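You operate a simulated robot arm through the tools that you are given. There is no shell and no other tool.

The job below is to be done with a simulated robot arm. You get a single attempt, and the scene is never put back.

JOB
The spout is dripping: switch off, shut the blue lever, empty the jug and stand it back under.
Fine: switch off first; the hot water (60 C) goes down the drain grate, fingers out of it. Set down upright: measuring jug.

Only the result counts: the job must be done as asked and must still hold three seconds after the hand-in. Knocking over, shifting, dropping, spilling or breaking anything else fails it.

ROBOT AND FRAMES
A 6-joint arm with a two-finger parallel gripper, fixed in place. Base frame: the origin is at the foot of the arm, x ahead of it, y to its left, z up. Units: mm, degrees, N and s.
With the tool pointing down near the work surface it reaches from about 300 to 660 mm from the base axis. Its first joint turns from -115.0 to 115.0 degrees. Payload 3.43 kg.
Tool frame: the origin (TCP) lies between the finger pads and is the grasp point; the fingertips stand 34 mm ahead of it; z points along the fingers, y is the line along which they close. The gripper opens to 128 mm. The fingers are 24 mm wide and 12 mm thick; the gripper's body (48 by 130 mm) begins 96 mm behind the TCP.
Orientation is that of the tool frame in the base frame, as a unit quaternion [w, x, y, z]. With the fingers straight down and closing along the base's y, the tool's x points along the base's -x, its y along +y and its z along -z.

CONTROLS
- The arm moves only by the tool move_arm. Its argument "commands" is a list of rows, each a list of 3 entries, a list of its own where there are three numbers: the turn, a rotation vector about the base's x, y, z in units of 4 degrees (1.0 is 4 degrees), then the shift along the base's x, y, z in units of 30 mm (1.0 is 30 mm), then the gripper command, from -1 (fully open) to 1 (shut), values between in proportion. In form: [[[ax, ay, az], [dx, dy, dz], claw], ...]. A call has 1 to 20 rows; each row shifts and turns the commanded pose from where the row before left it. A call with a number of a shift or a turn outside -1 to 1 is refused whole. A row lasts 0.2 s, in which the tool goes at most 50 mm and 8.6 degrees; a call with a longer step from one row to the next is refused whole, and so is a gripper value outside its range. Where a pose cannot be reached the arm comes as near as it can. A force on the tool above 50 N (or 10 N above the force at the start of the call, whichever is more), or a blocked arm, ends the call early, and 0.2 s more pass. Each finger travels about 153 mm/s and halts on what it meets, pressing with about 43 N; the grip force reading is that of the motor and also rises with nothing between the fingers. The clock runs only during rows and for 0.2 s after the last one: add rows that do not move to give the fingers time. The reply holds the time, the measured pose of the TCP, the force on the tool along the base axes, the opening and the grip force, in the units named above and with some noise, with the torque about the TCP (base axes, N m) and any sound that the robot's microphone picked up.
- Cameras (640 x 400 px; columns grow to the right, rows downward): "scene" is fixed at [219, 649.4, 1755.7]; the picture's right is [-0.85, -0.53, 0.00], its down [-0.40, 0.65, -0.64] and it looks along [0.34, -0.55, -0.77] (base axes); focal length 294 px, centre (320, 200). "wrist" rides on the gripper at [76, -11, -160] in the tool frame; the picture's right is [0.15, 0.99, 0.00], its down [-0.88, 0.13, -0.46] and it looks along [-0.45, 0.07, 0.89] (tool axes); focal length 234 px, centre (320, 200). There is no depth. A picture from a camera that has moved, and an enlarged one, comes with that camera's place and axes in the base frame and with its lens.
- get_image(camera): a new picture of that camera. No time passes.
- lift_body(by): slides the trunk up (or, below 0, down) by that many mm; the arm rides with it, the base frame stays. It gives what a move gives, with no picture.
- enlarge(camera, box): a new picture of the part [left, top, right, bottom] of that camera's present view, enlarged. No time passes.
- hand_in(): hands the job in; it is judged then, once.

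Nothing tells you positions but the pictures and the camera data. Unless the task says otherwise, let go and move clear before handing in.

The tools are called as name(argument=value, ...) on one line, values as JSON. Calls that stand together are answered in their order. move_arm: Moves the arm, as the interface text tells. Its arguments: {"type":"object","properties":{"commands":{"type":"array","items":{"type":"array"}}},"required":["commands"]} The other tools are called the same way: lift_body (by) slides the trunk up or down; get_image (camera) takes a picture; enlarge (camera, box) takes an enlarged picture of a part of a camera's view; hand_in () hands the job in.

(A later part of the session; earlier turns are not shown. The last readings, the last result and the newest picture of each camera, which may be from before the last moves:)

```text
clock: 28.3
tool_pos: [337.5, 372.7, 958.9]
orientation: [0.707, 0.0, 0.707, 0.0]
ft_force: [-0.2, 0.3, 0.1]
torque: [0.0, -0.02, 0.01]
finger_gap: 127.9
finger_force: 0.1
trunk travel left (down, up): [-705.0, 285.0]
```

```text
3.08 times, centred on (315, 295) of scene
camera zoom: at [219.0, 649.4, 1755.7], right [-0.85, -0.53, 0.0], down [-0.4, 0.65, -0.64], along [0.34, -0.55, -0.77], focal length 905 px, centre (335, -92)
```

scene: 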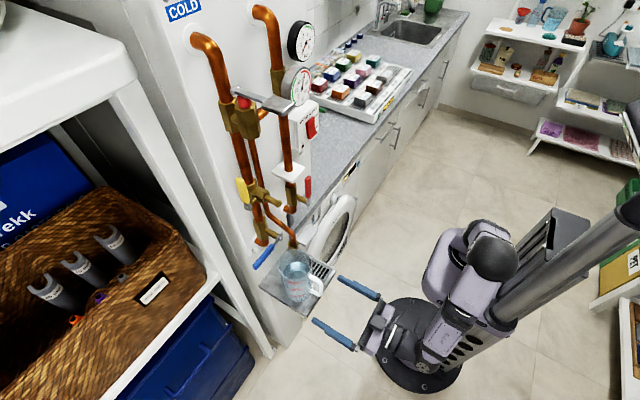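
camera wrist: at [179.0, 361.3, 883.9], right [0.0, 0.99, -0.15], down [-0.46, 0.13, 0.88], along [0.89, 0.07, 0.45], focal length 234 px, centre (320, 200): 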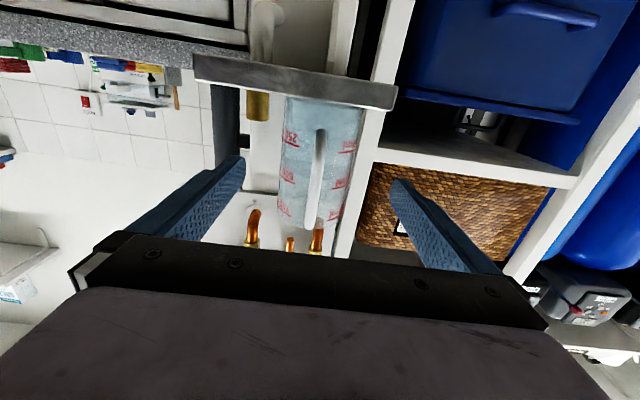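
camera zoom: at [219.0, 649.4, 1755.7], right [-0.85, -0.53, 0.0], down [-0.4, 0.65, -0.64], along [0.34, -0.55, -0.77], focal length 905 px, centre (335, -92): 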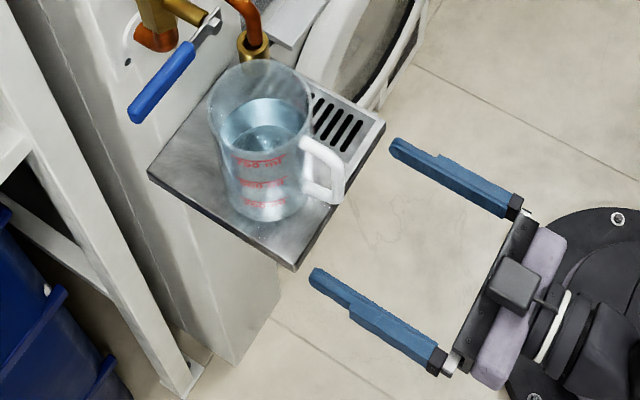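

The head-on view gives the jug axis at (465, 372), matching the gripper's line. Advancing with the fingers either side and the handle in the palm.

move_arm(commands=[[[0, 0, 0], [1, 0, 0], -1], [[0, 0, 0], [1, 0, 0], -1], [[0, 0, 0], [1, 0, 0], -1], [[0, 0, 0], [0.6, 0, 0], -1], [[0, 0, 0], [0.4, 0, 0], -1], [[0, 0, 0], [0, 0, 0], -1]])

get_image(camera="wrist")

enlarge(camera="scene", box=[240, 230, 390, 360])

```text
clock: 29.7
tool_pos: [460.1, 372.9, 962.1]
orientation: [0.707, 0.0, 0.707, 0.0]
ft_force: [0.3, -0.5, -0.3]
torque: [0.03, 0.01, -0.03]
finger_gap: 127.9
finger_force: 0.0
trunk travel left (down, up): [-705.0, 285.0]
```

```text
taken
camera wrist: at [300.2, 361.2, 885.5], right [0.0, 0.99, -0.15], down [-0.46, 0.13, 0.88], along [0.89, 0.07, 0.45], focal length 234 px, centre (320, 200)
```

wrist: 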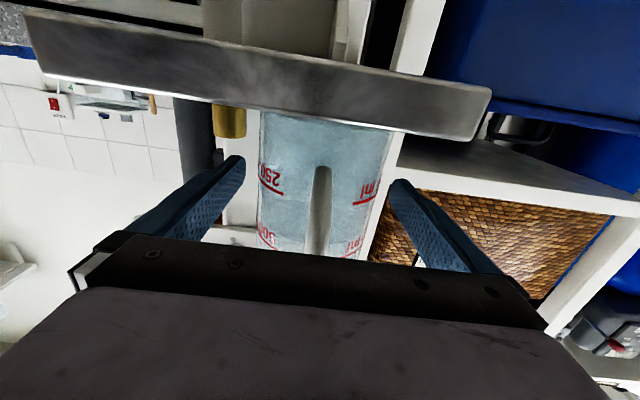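

```text
3.08 times, centred on (315, 295) of scene
camera zoom: at [219.0, 649.4, 1755.7], right [-0.85, -0.53, 0.0], down [-0.4, 0.65, -0.64], along [0.34, -0.55, -0.77], focal length 905 px, centre (335, -92)
```

zoom: 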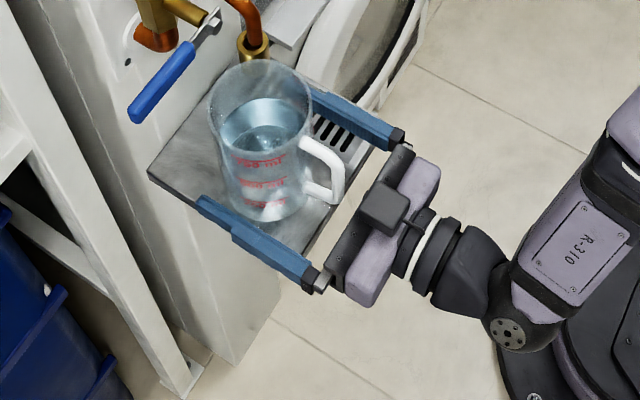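

Fingers flank the jug at mid-low height with clearance all round. Nudging 1.5 mm to centre, then closing gradually.

move_arm(commands=[[[0, 0, 0], [0, -0.06, 0], -0.7], [[0, 0, 0], [0, 0, 0], -0.55], [[0, 0, 0], [0, 0, 0], -0.48], [[0, 0, 0], [0, 0, 0], -0.44], [[0, 0, 0], [0, 0, 0], -0.41], [[0, 0, 0], [0, 0, 0], -0.38], [[0, 0, 0], [0, 0, 0], -0.35], [[0, 0, 0], [0, 0, 0], -0.3], [[0, 0, 0], [0, 0, 0], -0.2], [[0, 0, 0], [0, 0, 0], 0]])

get_image(camera="wrist")

enlarge(camera="scene", box=[240, 230, 390, 360])

```text
clock: 31.9
tool_pos: [460.8, 371.3, 960.7]
orientation: [0.707, 0.0, 0.707, 0.001]
ft_force: [0.8, -0.2, 0.0]
torque: [-0.04, 0.0, 0.02]
finger_gap: 90.2
finger_force: 43.1
trunk travel left (down, up): [-705.0, 285.0]
```

```text
taken
camera wrist: at [300.8, 359.4, 884.6], right [0.0, 0.99, -0.15], down [-0.46, 0.13, 0.88], along [0.89, 0.07, 0.45], focal length 234 px, centre (320, 200)
```

wrist: 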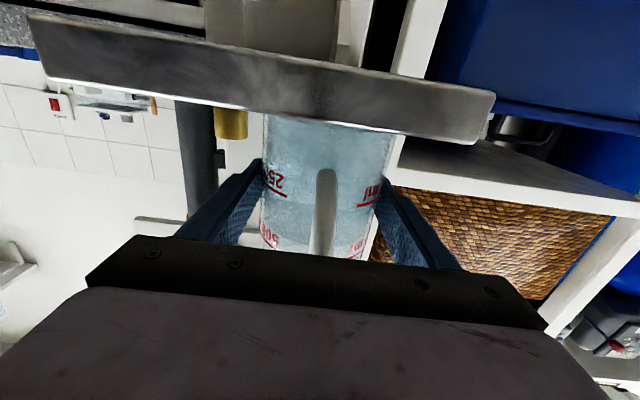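

```text
3.08 times, centred on (315, 295) of scene
camera zoom: at [219.0, 649.4, 1755.7], right [-0.85, -0.53, 0.0], down [-0.4, 0.65, -0.64], along [0.34, -0.55, -0.77], focal length 905 px, centre (335, -92)
```

zoom: 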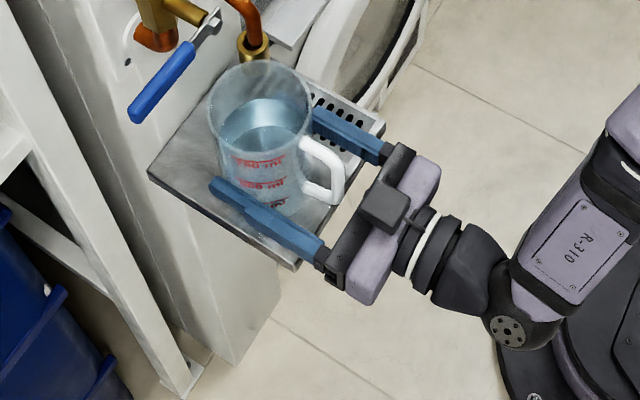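

The jug is gripped (90 mm, 43 N). I'll lift it gently about 24 mm, ease it slightly outward and check clearance under the spout.

move_arm(commands=[[[0, 0, 0], [0, 0, 0.1], 0.3], [[0, 0, 0], [0, 0, 0.15], 0.3], [[0, 0, 0], [-0.05, 0, 0.2], 0.3], [[0, 0, 0], [-0.1, 0, 0.2], 0.3], [[0, 0, 0], [-0.1, 0, 0.15], 0.3], [[0, 0, 0], [-0.1, 0, 0], 0.3], [[0, 0, 0], [-0.05, 0, 0], 0.3], [[0, 0, 0], [0, 0, 0], 0.3]])

get_image(camera="wrist")

enlarge(camera="scene", box=[240, 220, 360, 320])

```text
clock: 33.7
tool_pos: [448.3, 369.3, 983.6]
orientation: [0.707, 0.0, 0.708, 0.0]
ft_force: [0.1, -0.3, -2.0]
torque: [0.0, 0.0, 0.0]
finger_gap: 90.0
finger_force: 43.3
trunk travel left (down, up): [-705.0, 285.0]
```

```text
taken
camera wrist: at [288.6, 358.5, 909.0], right [0.0, 0.99, -0.15], down [-0.46, 0.13, 0.88], along [0.89, 0.07, 0.45], focal length 234 px, centre (320, 200)
```

wrist: 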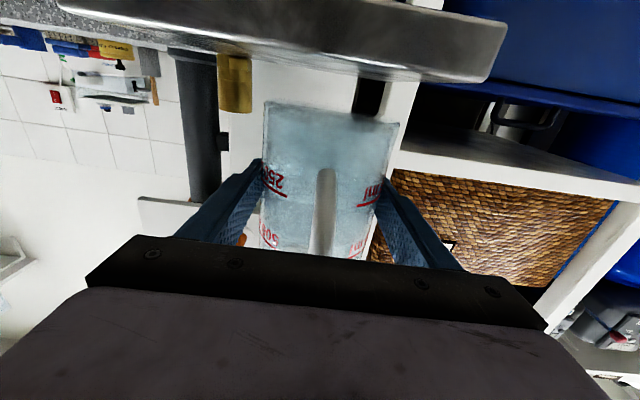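

```text
4.00 times, centred on (300, 270) of scene
camera zoom: at [219.0, 649.4, 1755.7], right [-0.85, -0.53, 0.0], down [-0.4, 0.65, -0.64], along [0.34, -0.55, -0.77], focal length 1177 px, centre (400, -80)
```

zoom: 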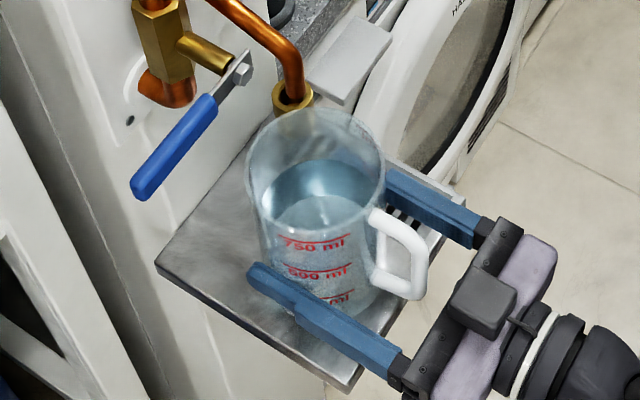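

Clear of the tray and spout. Now I begin tilting toward the grate (-y): first about 16°, short of pouring, to check direction and alignment.

move_arm(commands=[[[0.4, 0, 0], [0, 0, 0.05], 0.3], [[0.6, 0, 0], [0, 0, 0], 0.3], [[0.6, 0, 0], [0, 0, 0], 0.3], [[0.6, 0, 0], [0, 0, 0], 0.3], [[0.6, 0, 0], [0, 0.05, 0], 0.3], [[0.6, 0, 0], [0, 0.05, 0], 0.3], [[0.4, 0, 0], [0, 0, 0], 0.3], [[0.2, 0, 0], [0, 0, 0], 0.3], [[0, 0, 0], [0, 0, 0], 0.3]])

enlarge(camera="scene", box=[240, 220, 360, 320])

get_image(camera="wrist")

```text
clock: 35.7
tool_pos: [448.9, 372.3, 985.6]
orientation: [0.7, 0.099, 0.7, 0.098]
ft_force: [1.1, -0.4, -1.1]
torque: [0.0, -0.01, 0.03]
finger_gap: 89.8
finger_force: 42.9
trunk travel left (down, up): [-705.0, 285.0]
```

```text
4.00 times, centred on (300, 270) of scene
camera zoom: at [219.0, 649.4, 1755.7], right [-0.85, -0.53, 0.0], down [-0.4, 0.65, -0.64], along [0.34, -0.55, -0.77], focal length 1177 px, centre (400, -80)
```

zoom: 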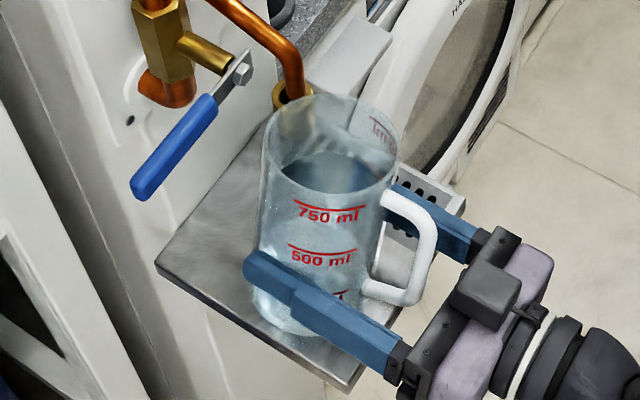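

```text
taken
camera wrist: at [289.6, 382.3, 909.7], right [0.0, 0.99, 0.13], down [-0.46, -0.12, 0.88], along [0.89, -0.06, 0.45], focal length 234 px, centre (320, 200)
```

wrist: 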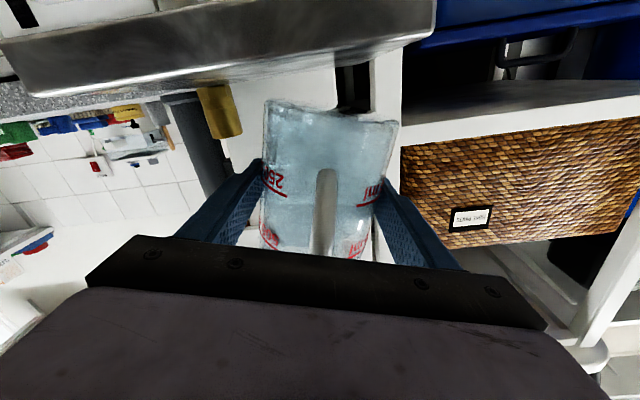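

Tilt direction and lip position are right. I'll continue slowly, about 1° per row, while keeping the lip above the grate.

move_arm(commands=[[[0.3, 0, 0], [0, 0.02, 0.02], 0.3], [[0.3, 0, 0], [0, 0.03, 0.02], 0.3], [[0.3, 0, 0], [0, 0.03, 0.02], 0.3], [[0.25, 0, 0], [0, 0.03, 0.02], 0.3], [[0.25, 0, 0], [0, 0.03, 0], 0.3], [[0.25, 0, 0], [0, 0.03, 0], 0.3], [[0.25, 0, 0], [0, 0.03, 0], 0.3], [[0.25, 0, 0], [0, 0.03, 0], 0.3]])

enlarge(camera="scene", box=[240, 220, 360, 320])

get_image(camera="wrist")

```text
clock: 37.5
tool_pos: [451.5, 388.2, 996.4]
orientation: [0.69, 0.151, 0.692, 0.148]
ft_force: [0.4, -0.2, -1.9]
torque: [0.03, 0.04, 0.0]
finger_gap: 90.1
finger_force: 43.0
out of reach, approached as far as the arm can: row 7, 8
trunk travel left (down, up): [-705.0, 285.0]
```

```text
4.00 times, centred on (300, 270) of scene
camera zoom: at [219.0, 649.4, 1755.7], right [-0.85, -0.53, 0.0], down [-0.4, 0.65, -0.64], along [0.34, -0.55, -0.77], focal length 1177 px, centre (400, -80)
```

zoom: 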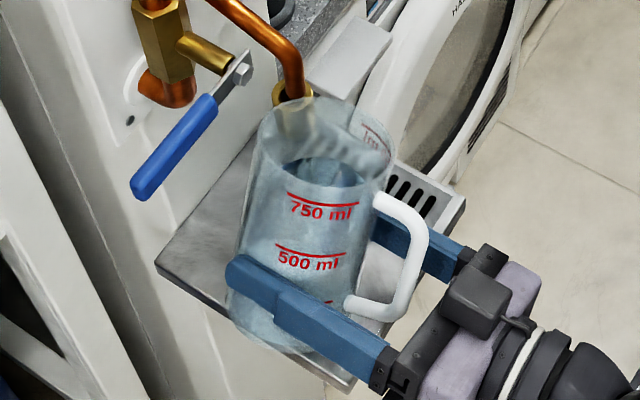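

```text
taken
camera wrist: at [290.7, 409.9, 923.3], right [0.0, 0.96, 0.28], down [-0.45, -0.24, 0.86], along [0.89, -0.13, 0.44], focal length 234 px, centre (320, 200)
```

wrist: 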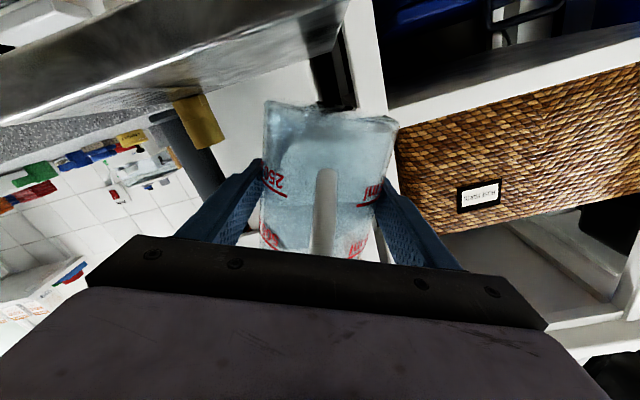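

Just before pouring, the arm reported that it can't roll further this way (about 25°), probably the last joint's limit; nothing has spilled. I'll bring the jug back upright, set it down, and regrip it with the wrist rolled half a turn so there's room to pour.

move_arm(commands=[[[-0.3, 0, 0], [0, -0.05, -0.04], 0.3], [[-0.5, 0, 0], [0, -0.05, -0.04], 0.3], [[-0.5, 0, 0], [0, -0.05, -0.04], 0.3], [[-0.5, 0, 0], [0.03, -0.05, -0.04], 0.3], [[-0.5, 0, 0], [0.03, -0.05, -0.04], 0.3], [[-0.5, 0, 0], [0.03, -0.05, -0.04], 0.3], [[-0.5, 0, 0], [0.03, -0.05, -0.04], 0.3], [[-0.5, 0, 0], [0.03, -0.05, -0.04], 0.3], [[-0.5, 0, 0], [0.03, -0.05, 0], 0.3], [[-0.5, 0, 0], [0.03, -0.05, 0], 0.3], [[-0.5, 0, 0], [0.03, -0.05, 0], 0.3], [[-0.5, 0, 0], [0.03, 0, 0], 0.3], [[-0.37, 0, 0], [0.03, 0, 0], 0.3], [[0, 0, 0], [0, 0, 0], 0.3]])

enlarge(camera="scene", box=[240, 220, 360, 320])

```text
clock: 40.5
tool_pos: [459.8, 371.2, 985.8]
orientation: [0.707, 0.0, 0.707, 0.0]
ft_force: [-1.0, -0.2, -1.9]
torque: [-0.01, 0.0, 0.01]
finger_gap: 90.1
finger_force: 43.4
trunk travel left (down, up): [-705.0, 285.0]
```

```text
4.00 times, centred on (300, 270) of scene
camera zoom: at [219.0, 649.4, 1755.7], right [-0.85, -0.53, 0.0], down [-0.4, 0.65, -0.64], along [0.34, -0.55, -0.77], focal length 1177 px, centre (400, -80)
```

zoom: 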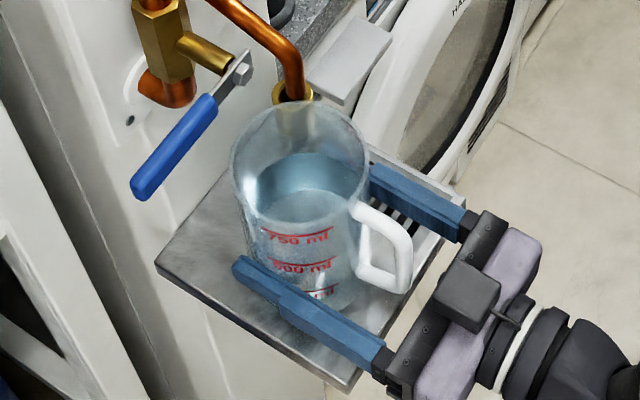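

move_arm(commands=[[[0, 0, 0], [0.03, 0, -0.15], 0.3], [[0, 0, 0], [0, 0, -0.2], 0.3], [[0, 0, 0], [0, 0, -0.2], 0.3], [[0, 0, 0], [0, 0, -0.12], 0.3], [[0, 0, 0], [0, 0, -0.05], 0.3], [[0, 0, 0], [0, 0, -0.05], 0.3], [[0, 0, 0], [0, 0, -0.05], 0.3], [[0, 0, 0], [0, 0, 0], 0.3]])

enlarge(camera="wrist", box=[220, 60, 440, 250])

```text
clock: 42.3
tool_pos: [459.5, 370.9, 962.0]
orientation: [0.707, 0.0, 0.707, -0.002]
ft_force: [1.0, 0.4, -1.3]
torque: [0.01, -0.02, 0.0]
finger_gap: 89.9
finger_force: 43.3
trunk travel left (down, up): [-705.0, 285.0]
```

```text
2.11 times, centred on (330, 155) of wrist
camera zoom: at [299.4, 359.2, 887.0], right [0.0, 0.99, -0.15], down [-0.46, 0.13, 0.88], along [0.89, 0.07, 0.45], focal length 493 px, centre (299, 295)
```

zoom: 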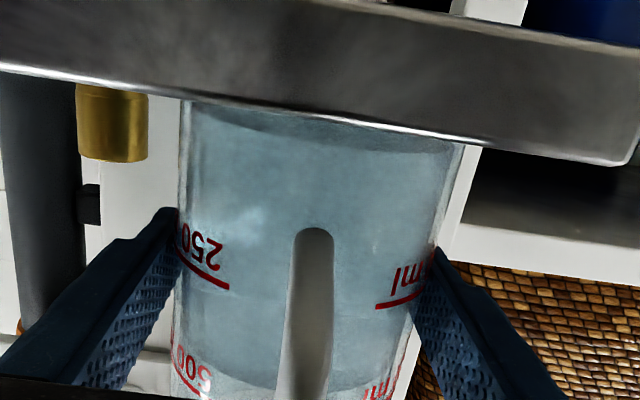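

Nearly down. Lowering in 1 mm steps until the tray takes the weight.

move_arm(commands=[[[0, 0, 0], [0, 0, -0.04], 0.3], [[0, 0, 0], [0, 0, -0.04], 0.3], [[0, 0, 0], [0, 0, 0], 0.3]])

```text
clock: 43.1
tool_pos: [460.0, 370.8, 961.5]
orientation: [0.707, 0.0, 0.707, -0.002]
ft_force: [-0.1, 0.7, -1.5]
torque: [-0.01, 0.0, -0.03]
finger_gap: 89.9
finger_force: 43.0
trunk travel left (down, up): [-705.0, 285.0]
```

move_arm(commands=[[[0, 0, 0], [0, 0, -0.05], 0.3], [[0, 0, 0], [0, 0, 0], 0.3]])

enlarge(camera="scene", box=[240, 220, 360, 320])

```text
clock: 43.7
tool_pos: [461.1, 371.0, 960.8]
orientation: [0.708, 0.001, 0.706, -0.001]
ft_force: [0.4, -2.2, 5.0]
torque: [-0.13, 0.21, 0.05]
finger_gap: 90.3
finger_force: 43.4
trunk travel left (down, up): [-705.0, 285.0]
```

```text
4.00 times, centred on (300, 270) of scene
camera zoom: at [219.0, 649.4, 1755.7], right [-0.85, -0.53, 0.0], down [-0.4, 0.65, -0.64], along [0.34, -0.55, -0.77], focal length 1177 px, centre (400, -80)
```

zoom: 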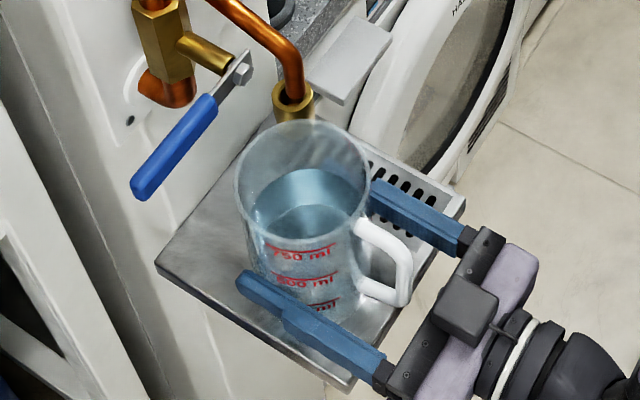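

The jug is standing on the tray (5 N contact). Releasing, backing straight out, and starting the wrist roll the other way.

move_arm(commands=[[[0, 0, 0], [0, 0, 0.02], -0.5], [[0, 0, 0], [0, 0, 0], -0.8], [[0, 0, 0], [0, 0, 0], -1], [[0, 0, 0], [0, 0, 0], -1], [[0, 0, 0], [-0.6, 0, 0], -1], [[0, 0, 0], [-1, 0, 0], -1], [[0, 0, 0], [-1, 0, 0], -1], [[0, 0, 0], [-1, 0, 0], -1], [[0, 0, 0], [-0.6, 0, 0], -1], [[0, 0, 0], [0, 0, 0], 0]])

enlarge(camera="scene", box=[240, 220, 400, 360])

```text
clock: 45.9
tool_pos: [334.9, 368.8, 959.1]
orientation: [0.707, -0.001, 0.707, -0.001]
ft_force: [-0.5, 0.8, 0.0]
torque: [0.0, -0.05, 0.0]
finger_gap: 64.1
finger_force: 0.1
trunk travel left (down, up): [-705.0, 285.0]
```

```text
2.86 times, centred on (320, 290) of scene
camera zoom: at [219.0, 649.4, 1755.7], right [-0.85, -0.53, 0.0], down [-0.4, 0.65, -0.64], along [0.34, -0.55, -0.77], focal length 841 px, centre (320, -57)
```

zoom: 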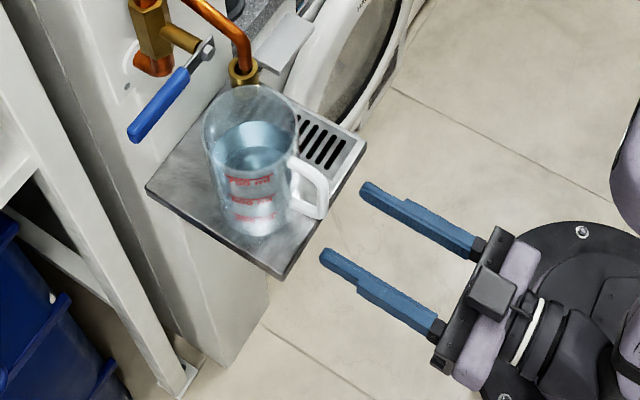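

The jug stands upright where it was. Rolling the wrist backward (negative) while sidestepping left of the tray.

move_arm(commands=[[[0, 0, 0], [0, 0.5, 0], 0], [[0, 0, 0], [0, 0.5, 0], 0], [[0, 0, 0], [0, 0.5, 0], 0], [[-1, 0, 0], [0, 0.5, 0], 0], [[-1, 0, 0], [0, 0.3, 0], 0], [[-1, 0, 0], [0, 0, 0], 0], [[-1, 0, 0], [0, 0, 0], 0], [[-1, 0, 0], [0, 0, 0], 0], [[-1, 0, 0], [0, 0, 0], 0], [[-1, 0, 0], [0, 0, 0], 0], [[-1, 0, 0], [0, 0, 0], 0], [[-1, 0, 0], [0, 0, 0], 0], [[-1, 0, 0], [0, 0, 0], 0], [[-1, 0, 0], [0, 0, 0], 0], [[-1, 0, 0], [0, 0, 0], 0], [[-1, 0, 0], [0, 0, 0], 0], [[-1, 0, 0], [0, 0, 0], 0], [[-1, 0, 0], [0, 0, 0], 0], [[-1, 0, 0], [0, 0, 0], 0], [[-1, 0, 0], [0, 0, 0], 0]])

```text
clock: 50.1
tool_pos: [334.0, 440.4, 958.4]
orientation: [0.585, -0.397, 0.586, -0.396]
ft_force: [-1.1, -0.4, -0.4]
torque: [0.01, -0.03, -0.04]
finger_gap: 64.0
finger_force: 0.1
trunk travel left (down, up): [-705.0, 285.0]
```

move_arm(commands=[[[-1, 0, 0], [0, 0, 0], 0], [[-1, 0, 0], [0, 0, 0], 0], [[-1, 0, 0], [0, 0, 0], 0], [[-1, 0, 0], [0, 0, 0], 0], [[-1, 0, 0], [0, 0, 0], 0], [[-1, 0, 0], [0, 0, 0], 0], [[-1, 0, 0], [0, 0, 0], 0], [[-1, 0, 0], [0, 0, 0], 0], [[-1, 0, 0], [0, 0, 0], 0], [[-1, 0, 0], [0, 0, 0], 0], [[-1, 0, 0], [0, 0, 0], 0], [[-1, 0, 0], [0, 0, 0], 0], [[-1, 0, 0], [0, 0, 0], 0], [[-1, 0, 0], [0, 0, 0], 0], [[-1, 0, 0], [0, 0, 0], 0], [[-1, 0, 0], [0, 0, 0], 0], [[-1, 0, 0], [0, 0, 0], 0], [[-1, 0, 0], [0, 0, 0], 0], [[-1, 0, 0], [0, 0, 0], 0], [[-1, 0, 0], [0, 0, 0], 0]])

```text
clock: 54.3
tool_pos: [334.7, 441.1, 959.5]
orientation: [-0.194, 0.68, -0.195, 0.68]
ft_force: [-0.4, -0.9, -0.4]
torque: [0.01, 0.04, -0.01]
finger_gap: 63.7
finger_force: 0.0
trunk travel left (down, up): [-705.0, 285.0]
```

move_arm(commands=[[[-1, 0, 0], [0, 0, 0], 0], [[-1, 0, 0], [0, 0, 0], 0], [[-1, 0, 0], [0, 0, 0], 0], [[-1, 0, 0], [0, 0, 0], 0], [[-1, 0, 0], [0, 0, 0], 0], [[-1, 0, 0], [0, 0, 0], 0], [[-1, 0, 0], [0, 0, 0], 0], [[-0.95, 0, 0], [0, 0, 0], 0]])

get_image(camera="wrist")

get_image(camera="scene")

```text
clock: 56.1
tool_pos: [333.7, 439.8, 958.6]
orientation: [0.0, 0.707, -0.001, 0.707]
ft_force: [0.0, -0.6, 0.5]
torque: [-0.01, -0.01, -0.03]
finger_gap: 64.0
finger_force: 0.1
trunk travel left (down, up): [-705.0, 285.0]
```

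```text
taken
camera wrist: at [174.3, 450.9, 1034.5], right [0.0, -0.99, 0.15], down [-0.46, -0.13, -0.88], along [0.89, -0.07, -0.45], focal length 234 px, centre (320, 200)
```

wrist: 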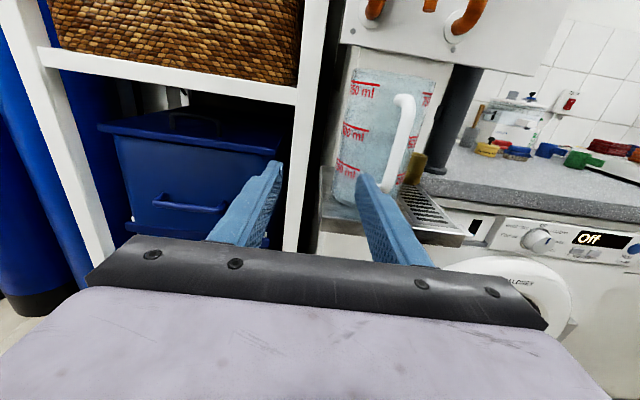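

```text
taken
```

scene: 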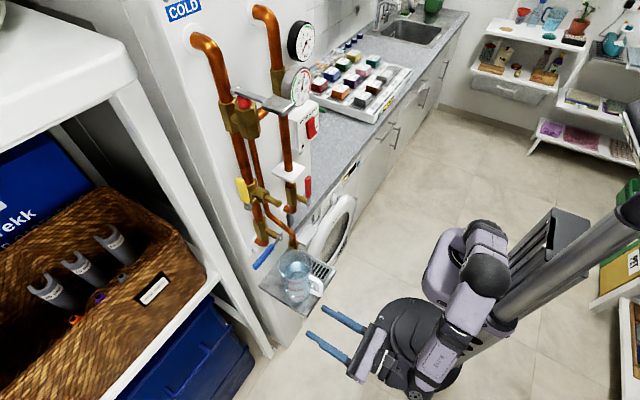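

The wrist is now right-side up with a full 200° of roll available in the pouring direction. Enlarging to re-measure jug and grate from this better view.

enlarge(camera="wrist", box=[300, 50, 500, 260])

```text
1.90 times, centred on (400, 155) of wrist
camera zoom: at [174.3, 450.9, 1034.5], right [0.0, -0.99, 0.15], down [-0.46, -0.13, -0.88], along [0.89, -0.07, -0.45], focal length 446 px, centre (168, 286)
```

zoom: 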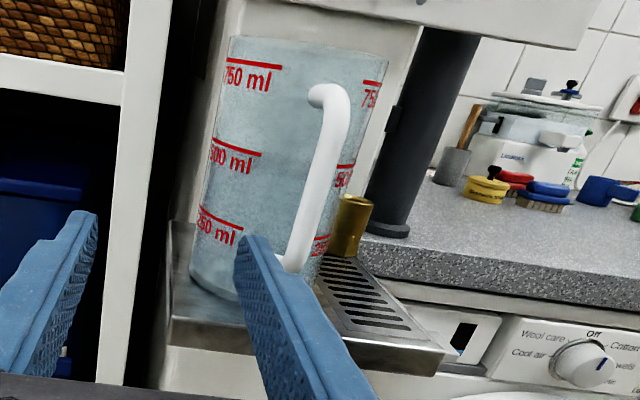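

Grate slots confirmed at y≈265–311, x≈428–540. Realigning on the jug and opening.

move_arm(commands=[[[0, 0, 0], [0, -0.6, 0], -0.5], [[0, 0, 0], [0, -0.6, 0], -1], [[0, 0, 0], [0, -0.6, 0.05], -1], [[0, 0, 0], [0, -0.5, 0.02], -1], [[0, 0, 0], [0, 0, 0], -1]])

get_image(camera="wrist")

```text
clock: 57.3
tool_pos: [333.8, 372.0, 960.1]
orientation: [-0.001, 0.707, -0.001, 0.707]
ft_force: [-0.7, 0.9, 0.2]
torque: [-0.01, -0.04, 0.02]
finger_gap: 128.0
finger_force: 0.0
trunk travel left (down, up): [-705.0, 285.0]
```

```text
taken
camera wrist: at [173.6, 382.8, 1036.2], right [0.0, -0.99, 0.14], down [-0.46, -0.13, -0.88], along [0.89, -0.07, -0.45], focal length 234 px, centre (320, 200)
```

wrist: 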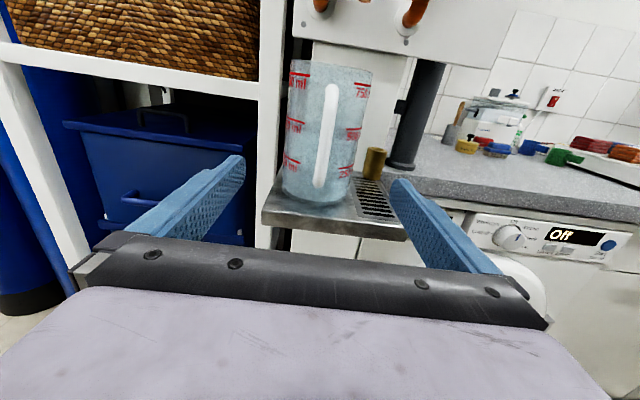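

move_arm(commands=[[[0, 0, 0], [1, 0, 0], -1], [[0, 0, 0], [1, 0, 0], -1], [[0, 0, 0], [1, 0, 0], -1], [[0, 0, 0], [0.7, 0, 0], -1], [[0, 0, 0], [0.5, -0.03, 0], -1], [[0, 0, 0], [0, 0, 0], -1]])

get_image(camera="wrist")

```text
clock: 58.7
tool_pos: [461.4, 369.1, 961.4]
orientation: [-0.001, 0.707, 0.0, 0.707]
ft_force: [-0.1, 1.0, 0.3]
torque: [-0.01, -0.03, -0.04]
finger_gap: 128.0
finger_force: 0.1
trunk travel left (down, up): [-705.0, 285.0]
```

```text
taken
camera wrist: at [301.3, 379.2, 1037.3], right [0.0, -0.99, 0.14], down [-0.46, -0.13, -0.88], along [0.89, -0.07, -0.45], focal length 234 px, centre (320, 200)
```

wrist: 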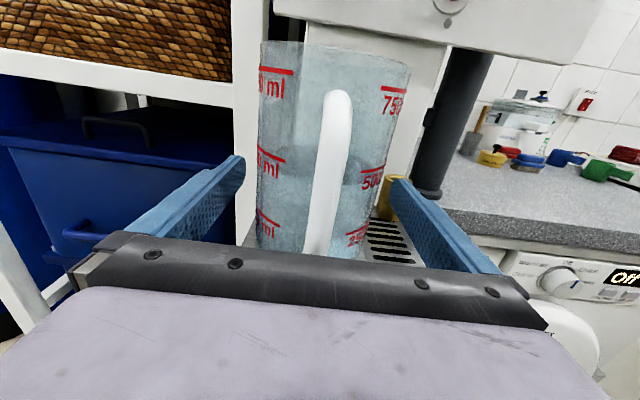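

move_arm(commands=[[[0, 0, 0], [0, 0.05, 0], -0.7], [[0, 0, 0], [0, 0, 0], -0.55], [[0, 0, 0], [0, 0, 0], -0.48], [[0, 0, 0], [0, 0, 0], -0.44], [[0, 0, 0], [0, 0, 0], -0.41], [[0, 0, 0], [0, 0, 0], -0.38], [[0, 0, 0], [0, 0, 0], -0.35], [[0, 0, 0], [0, 0, 0], -0.3], [[0, 0, 0], [0, 0, 0], -0.2], [[0, 0, 0], [0, 0, 0], 0], [[0, 0, 0], [0, 0, 0], 0.3]])

get_image(camera="wrist")

enlarge(camera="scene", box=[240, 220, 360, 320])

```text
clock: 61.1
tool_pos: [461.9, 370.4, 961.8]
orientation: [-0.001, 0.707, 0.001, 0.707]
ft_force: [0.9, 0.6, 1.2]
torque: [-0.08, -0.02, -0.02]
finger_gap: 89.9
finger_force: 43.2
trunk travel left (down, up): [-705.0, 285.0]
```

```text
taken
camera wrist: at [301.6, 380.9, 1037.2], right [0.0, -0.99, 0.14], down [-0.46, -0.13, -0.88], along [0.89, -0.07, -0.45], focal length 234 px, centre (320, 200)
```

wrist: 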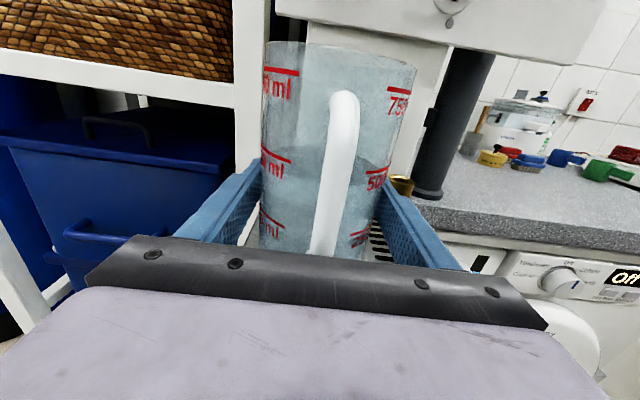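

```text
4.00 times, centred on (300, 270) of scene
camera zoom: at [219.0, 649.4, 1755.7], right [-0.85, -0.53, 0.0], down [-0.4, 0.65, -0.64], along [0.34, -0.55, -0.77], focal length 1177 px, centre (400, -80)
```

zoom: 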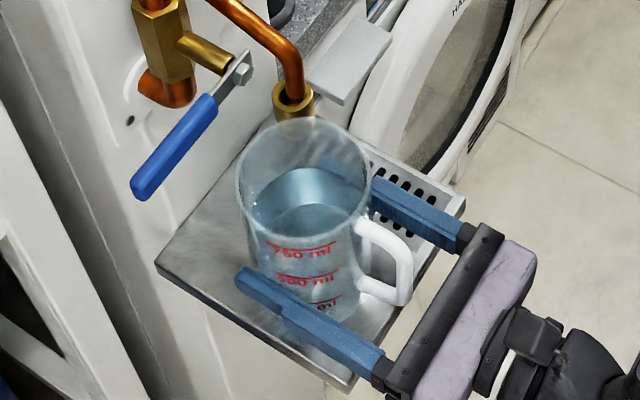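

Regripped firmly. Lifting 24 mm and shifting slightly outward again.

move_arm(commands=[[[0, 0, 0], [0, 0, 0.1], 0.3], [[0, 0, 0], [0, 0, 0.15], 0.3], [[0, 0, 0], [0, 0, 0.2], 0.3], [[0, 0, 0], [-0.1, 0, 0.2], 0.3], [[0, 0, 0], [-0.1, 0, 0.15], 0.3], [[0, 0, 0], [-0.05, 0, 0.03], 0.3], [[0, 0, 0], [0, 0, 0], 0.3]])

enlarge(camera="scene", box=[240, 220, 360, 320])

```text
clock: 62.7
tool_pos: [453.0, 372.4, 984.2]
orientation: [-0.001, 0.707, 0.001, 0.707]
ft_force: [0.0, 0.0, -1.9]
torque: [0.01, -0.02, -0.02]
finger_gap: 89.8
finger_force: 43.3
trunk travel left (down, up): [-705.0, 285.0]
```

```text
4.00 times, centred on (300, 270) of scene
camera zoom: at [219.0, 649.4, 1755.7], right [-0.85, -0.53, 0.0], down [-0.4, 0.65, -0.64], along [0.34, -0.55, -0.77], focal length 1177 px, centre (400, -80)
```

zoom: 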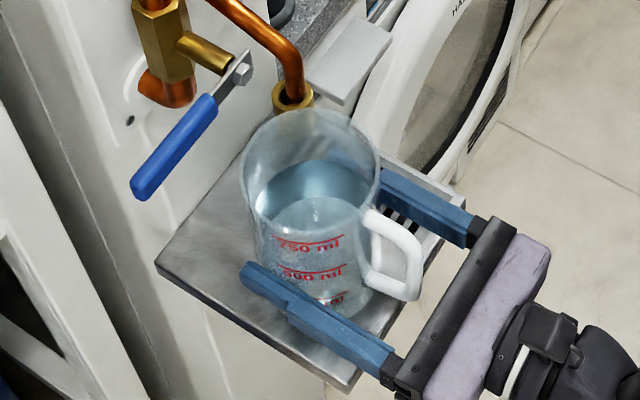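

move_arm(commands=[[[0.3, 0, 0], [0, 0, 0.03], 0.3], [[0.5, 0, 0], [0, 0, 0.03], 0.3], [[0.6, 0, 0], [0, 0, 0], 0.3], [[0.6, 0, 0], [0, 0, 0], 0.3], [[0.6, 0, 0], [0, 0, 0], 0.3], [[0.6, 0, 0], [0, 0, 0], 0.3], [[0.5, 0, 0], [0, 0, 0], 0.3], [[0.5, 0, 0], [0, 0, 0], 0.3], [[0.3, 0, 0], [0, 0, 0], 0.3], [[0.25, 0, 0], [0, 0.02, 0], 0.3], [[0.25, 0, 0], [0, 0.02, 0], 0.3], [[0, 0, 0], [0, 0, 0], 0.3]])

enlarge(camera="scene", box=[240, 220, 360, 320])

get_image(camera="wrist")

```text
clock: 65.3
tool_pos: [452.8, 373.4, 988.4]
orientation: [-0.124, 0.696, -0.123, 0.696]
ft_force: [0.6, 0.4, -2.6]
torque: [-0.04, -0.01, 0.01]
finger_gap: 90.0
finger_force: 43.3
trunk travel left (down, up): [-705.0, 285.0]
```

```text
4.00 times, centred on (300, 270) of scene
camera zoom: at [219.0, 649.4, 1755.7], right [-0.85, -0.53, 0.0], down [-0.4, 0.65, -0.64], along [0.34, -0.55, -0.77], focal length 1177 px, centre (400, -80)
```

zoom: 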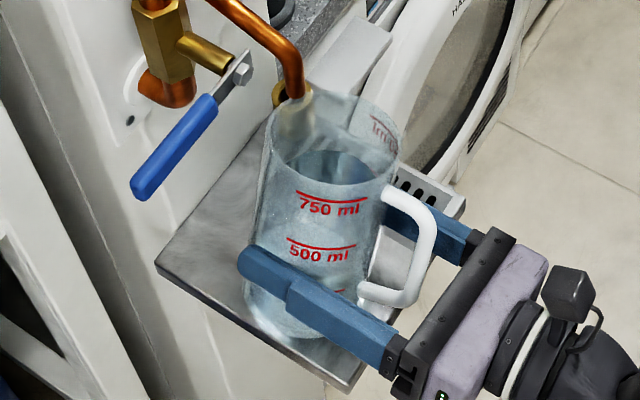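

```text
taken
camera wrist: at [292.9, 357.8, 1062.7], right [0.0, -0.98, -0.2], down [-0.46, 0.18, -0.87], along [0.89, 0.09, -0.45], focal length 234 px, centre (320, 200)
```

wrist: 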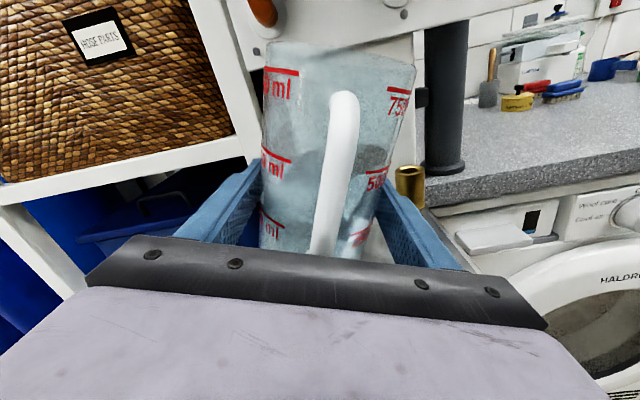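

At 20° the lip is at y≈298 over the grate, with nothing flowing yet. Continuing slowly.

move_arm(commands=[[[0.25, 0, 0], [0, 0.02, 0], 0.3], [[0.25, 0, 0], [0, 0.03, 0], 0.3], [[0.25, 0, 0], [0, 0.03, 0], 0.3], [[0.25, 0, 0], [0, 0.03, 0], 0.3], [[0.25, 0, 0], [0, 0.03, 0], 0.3], [[0.25, 0, 0], [0, 0.03, 0], 0.3], [[0.25, 0, 0], [0, 0.03, 0], 0.3]])

enlarge(camera="scene", box=[240, 220, 360, 320])

get_image(camera="wrist")

```text
clock: 66.9
tool_pos: [452.6, 381.4, 987.7]
orientation: [-0.166, 0.687, -0.166, 0.687]
ft_force: [-0.1, 0.5, -1.5]
torque: [-0.01, 0.02, -0.01]
finger_gap: 90.0
finger_force: 42.8
trunk travel left (down, up): [-705.0, 285.0]
```

```text
4.00 times, centred on (300, 270) of scene
camera zoom: at [219.0, 649.4, 1755.7], right [-0.85, -0.53, 0.0], down [-0.4, 0.65, -0.64], along [0.34, -0.55, -0.77], focal length 1177 px, centre (400, -80)
```

zoom: 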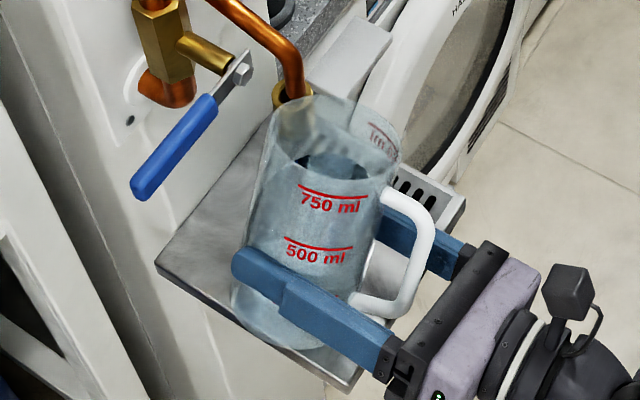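

```text
taken
camera wrist: at [293.7, 356.0, 1059.8], right [0.0, -0.95, -0.32], down [-0.46, 0.29, -0.84], along [0.89, 0.15, -0.43], focal length 234 px, centre (320, 200)
```

wrist: 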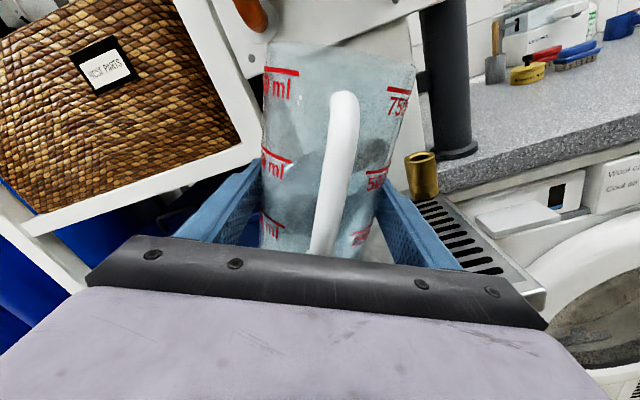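

move_arm(commands=[[[0.25, 0, 0], [0, 0.03, 0], 0.3], [[0.25, 0, 0], [0, 0.03, 0], 0.3], [[0.25, 0, 0], [0, 0.03, 0], 0.3], [[0.25, 0, 0], [0, 0.03, 0], 0.3], [[0.25, 0, 0], [0, 0.03, 0], 0.3], [[0.25, 0, 0], [0, 0.03, 0], 0.3]])

enlarge(camera="scene", box=[240, 220, 360, 320])

get_image(camera="wrist")

```text
clock: 68.3
tool_pos: [452.6, 384.5, 987.7]
orientation: [-0.202, 0.678, -0.201, 0.678]
ft_force: [1.0, -0.7, -1.0]
torque: [0.06, 0.02, -0.01]
finger_gap: 90.0
finger_force: 43.2
trunk travel left (down, up): [-705.0, 285.0]
```

```text
4.00 times, centred on (300, 270) of scene
camera zoom: at [219.0, 649.4, 1755.7], right [-0.85, -0.53, 0.0], down [-0.4, 0.65, -0.64], along [0.34, -0.55, -0.77], focal length 1177 px, centre (400, -80)
```

zoom: 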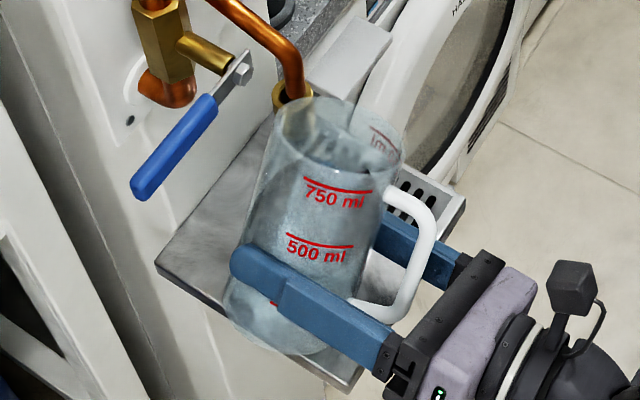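

```text
taken
camera wrist: at [293.3, 352.1, 1057.9], right [0.0, -0.91, -0.42], down [-0.46, 0.37, -0.81], along [0.89, 0.19, -0.41], focal length 234 px, centre (320, 200)
```

wrist: 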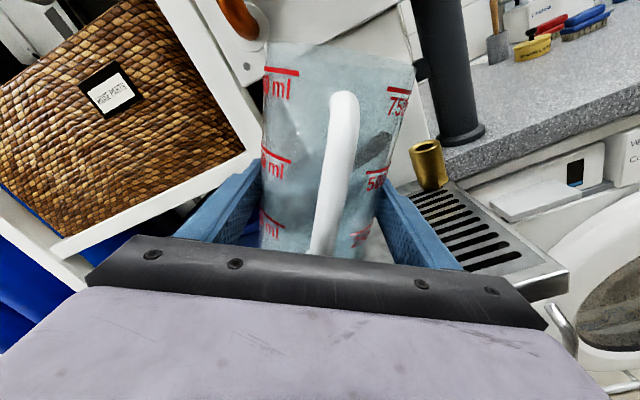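

move_arm(commands=[[[0.25, 0, 0], [0, 0.04, 0], 0.3], [[0.25, 0, 0], [0, 0.04, 0], 0.3], [[0.25, 0, 0], [0, 0.04, 0], 0.3], [[0.25, 0, 0], [0, 0.04, 0], 0.3], [[0.25, 0, 0], [0, 0.03, 0], 0.3], [[0.25, 0, 0], [0, 0.03, 0], 0.3]])

enlarge(camera="scene", box=[240, 220, 360, 320])

get_image(camera="wrist")

```text
clock: 69.7
tool_pos: [454.1, 392.2, 987.3]
orientation: [-0.237, 0.666, -0.236, 0.666]
ft_force: [0.2, 0.0, -2.2]
torque: [0.03, 0.0, 0.02]
finger_gap: 89.7
finger_force: 42.9
trunk travel left (down, up): [-705.0, 285.0]
```

```text
4.00 times, centred on (300, 270) of scene
camera zoom: at [219.0, 649.4, 1755.7], right [-0.85, -0.53, 0.0], down [-0.4, 0.65, -0.64], along [0.34, -0.55, -0.77], focal length 1177 px, centre (400, -80)
```

zoom: 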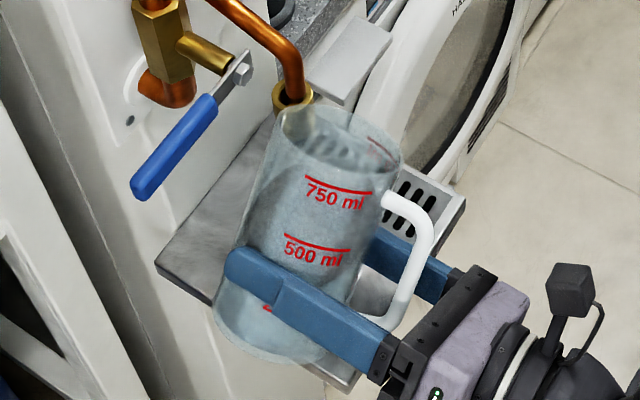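

```text
taken
camera wrist: at [293.9, 352.1, 1053.2], right [0.0, -0.86, -0.51], down [-0.46, 0.45, -0.77], along [0.89, 0.23, -0.39], focal length 234 px, centre (320, 200)
```

wrist: 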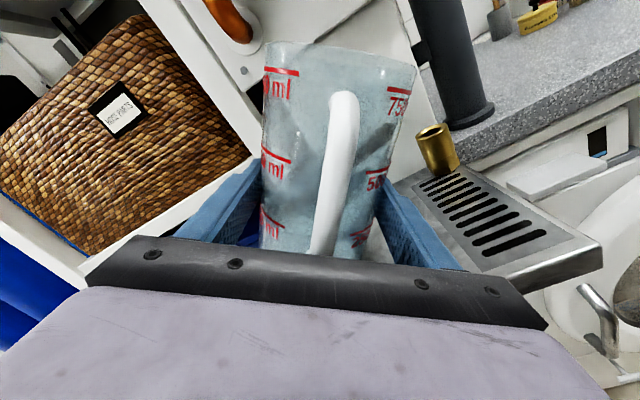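

move_arm(commands=[[[0.25, 0, 0], [0, 0.025, 0], 0.3], [[0.25, 0, 0], [0, 0.025, 0], 0.3], [[0.25, 0, 0], [0, 0.025, 0], 0.3], [[0.25, 0, 0], [0, 0.025, 0], 0.3], [[0.25, 0, 0], [0, 0.025, 0], 0.3], [[0.25, 0, 0], [0, 0.025, 0], 0.3]])

enlarge(camera="scene", box=[240, 220, 360, 320])

get_image(camera="wrist")

```text
clock: 71.1
tool_pos: [452.4, 396.0, 989.5]
orientation: [-0.271, 0.653, -0.271, 0.653]
ft_force: [0.3, 0.1, -1.9]
torque: [-0.02, 0.01, 0.02]
finger_gap: 90.1
finger_force: 43.3
trunk travel left (down, up): [-705.0, 285.0]
```

```text
4.00 times, centred on (300, 270) of scene
camera zoom: at [219.0, 649.4, 1755.7], right [-0.85, -0.53, 0.0], down [-0.4, 0.65, -0.64], along [0.34, -0.55, -0.77], focal length 1177 px, centre (400, -80)
```

zoom: 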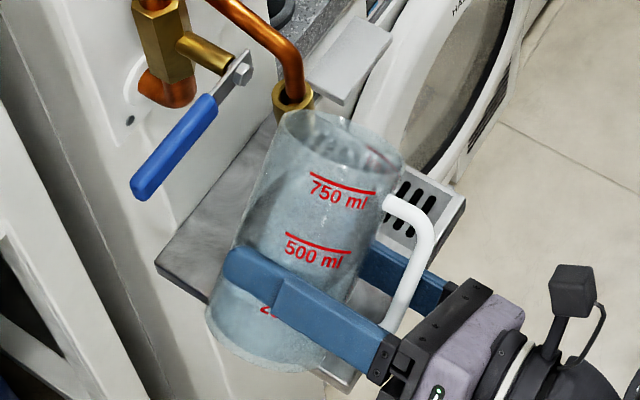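

```text
taken
camera wrist: at [292.9, 350.6, 1049.2], right [0.0, -0.8, -0.6], down [-0.46, 0.53, -0.71], along [0.89, 0.27, -0.37], focal length 234 px, centre (320, 200)
```

wrist: 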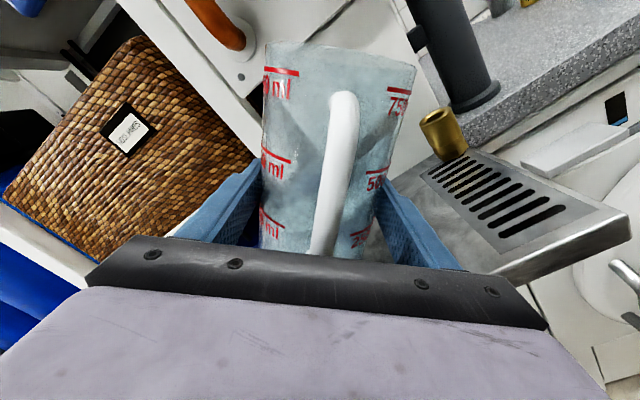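

enlarge(camera="wrist", box=[230, 20, 450, 260])

enlarge(camera="scene", box=[290, 235, 350, 285])

```text
1.67 times, centred on (340, 140) of wrist
camera zoom: at [292.9, 350.6, 1049.2], right [0.0, -0.8, -0.6], down [-0.46, 0.53, -0.71], along [0.89, 0.27, -0.37], focal length 390 px, centre (287, 300)
```

zoom: 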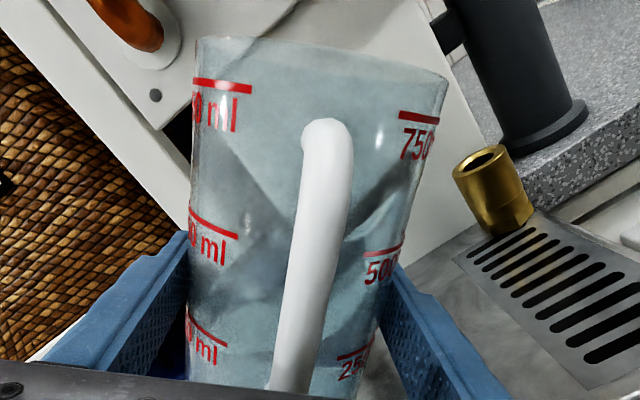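

```text
8.00 times, centred on (320, 260) of scene
camera zoom: at [219.0, 649.4, 1755.7], right [-0.85, -0.53, 0.0], down [-0.4, 0.65, -0.64], along [0.34, -0.55, -0.77], focal length 2354 px, centre (320, -280)
```

zoom: 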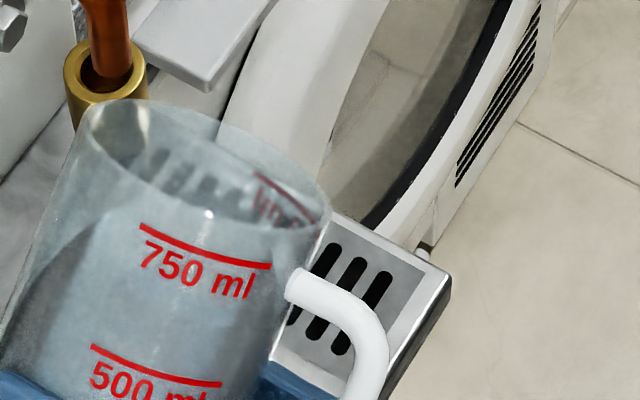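

The lip measures at about (459, 298), directly above the grate. Continuing the slow tilt.

move_arm(commands=[[[0.25, 0, 0], [0, 0.02, 0], 0.3], [[0.25, 0, 0], [0, 0.02, 0], 0.3], [[0.25, 0, 0], [0, 0.02, 0], 0.3], [[0.25, 0, 0], [0, 0.02, 0], 0.3], [[0.25, 0, 0], [0, 0.02, 0], 0.3], [[0.25, 0, 0], [0, 0.02, 0], 0.3]])

enlarge(camera="scene", box=[250, 220, 350, 320])

enlarge(camera="wrist", box=[230, 20, 450, 260])

```text
clock: 72.5
tool_pos: [451.9, 399.8, 986.8]
orientation: [-0.304, 0.638, -0.305, 0.638]
ft_force: [-0.2, -0.1, -1.7]
torque: [-0.01, 0.01, 0.04]
finger_gap: 90.0
finger_force: 43.0
trunk travel left (down, up): [-705.0, 285.0]
```

```text
4.00 times, centred on (300, 270) of scene
camera zoom: at [219.0, 649.4, 1755.7], right [-0.85, -0.53, 0.0], down [-0.4, 0.65, -0.64], along [0.34, -0.55, -0.77], focal length 1177 px, centre (400, -80)
```

zoom: 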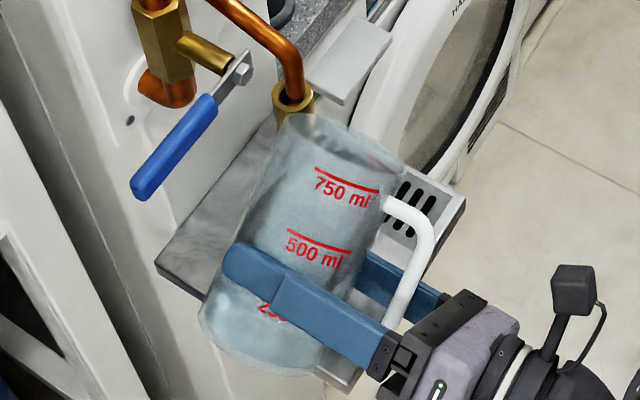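

```text
1.67 times, centred on (340, 140) of wrist
camera zoom: at [293.0, 348.0, 1044.4], right [0.0, -0.73, -0.68], down [-0.46, 0.6, -0.65], along [0.89, 0.31, -0.34], focal length 390 px, centre (287, 300)
```

zoom: 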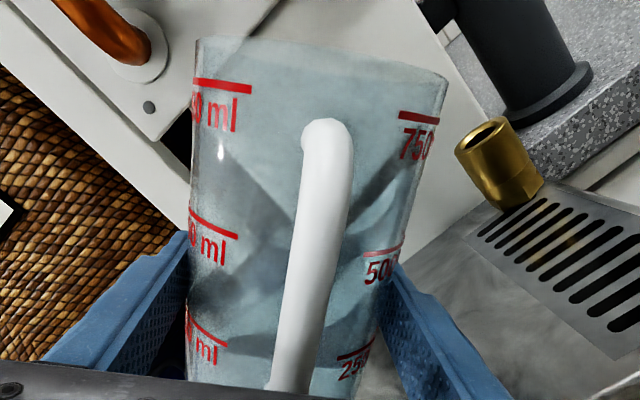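

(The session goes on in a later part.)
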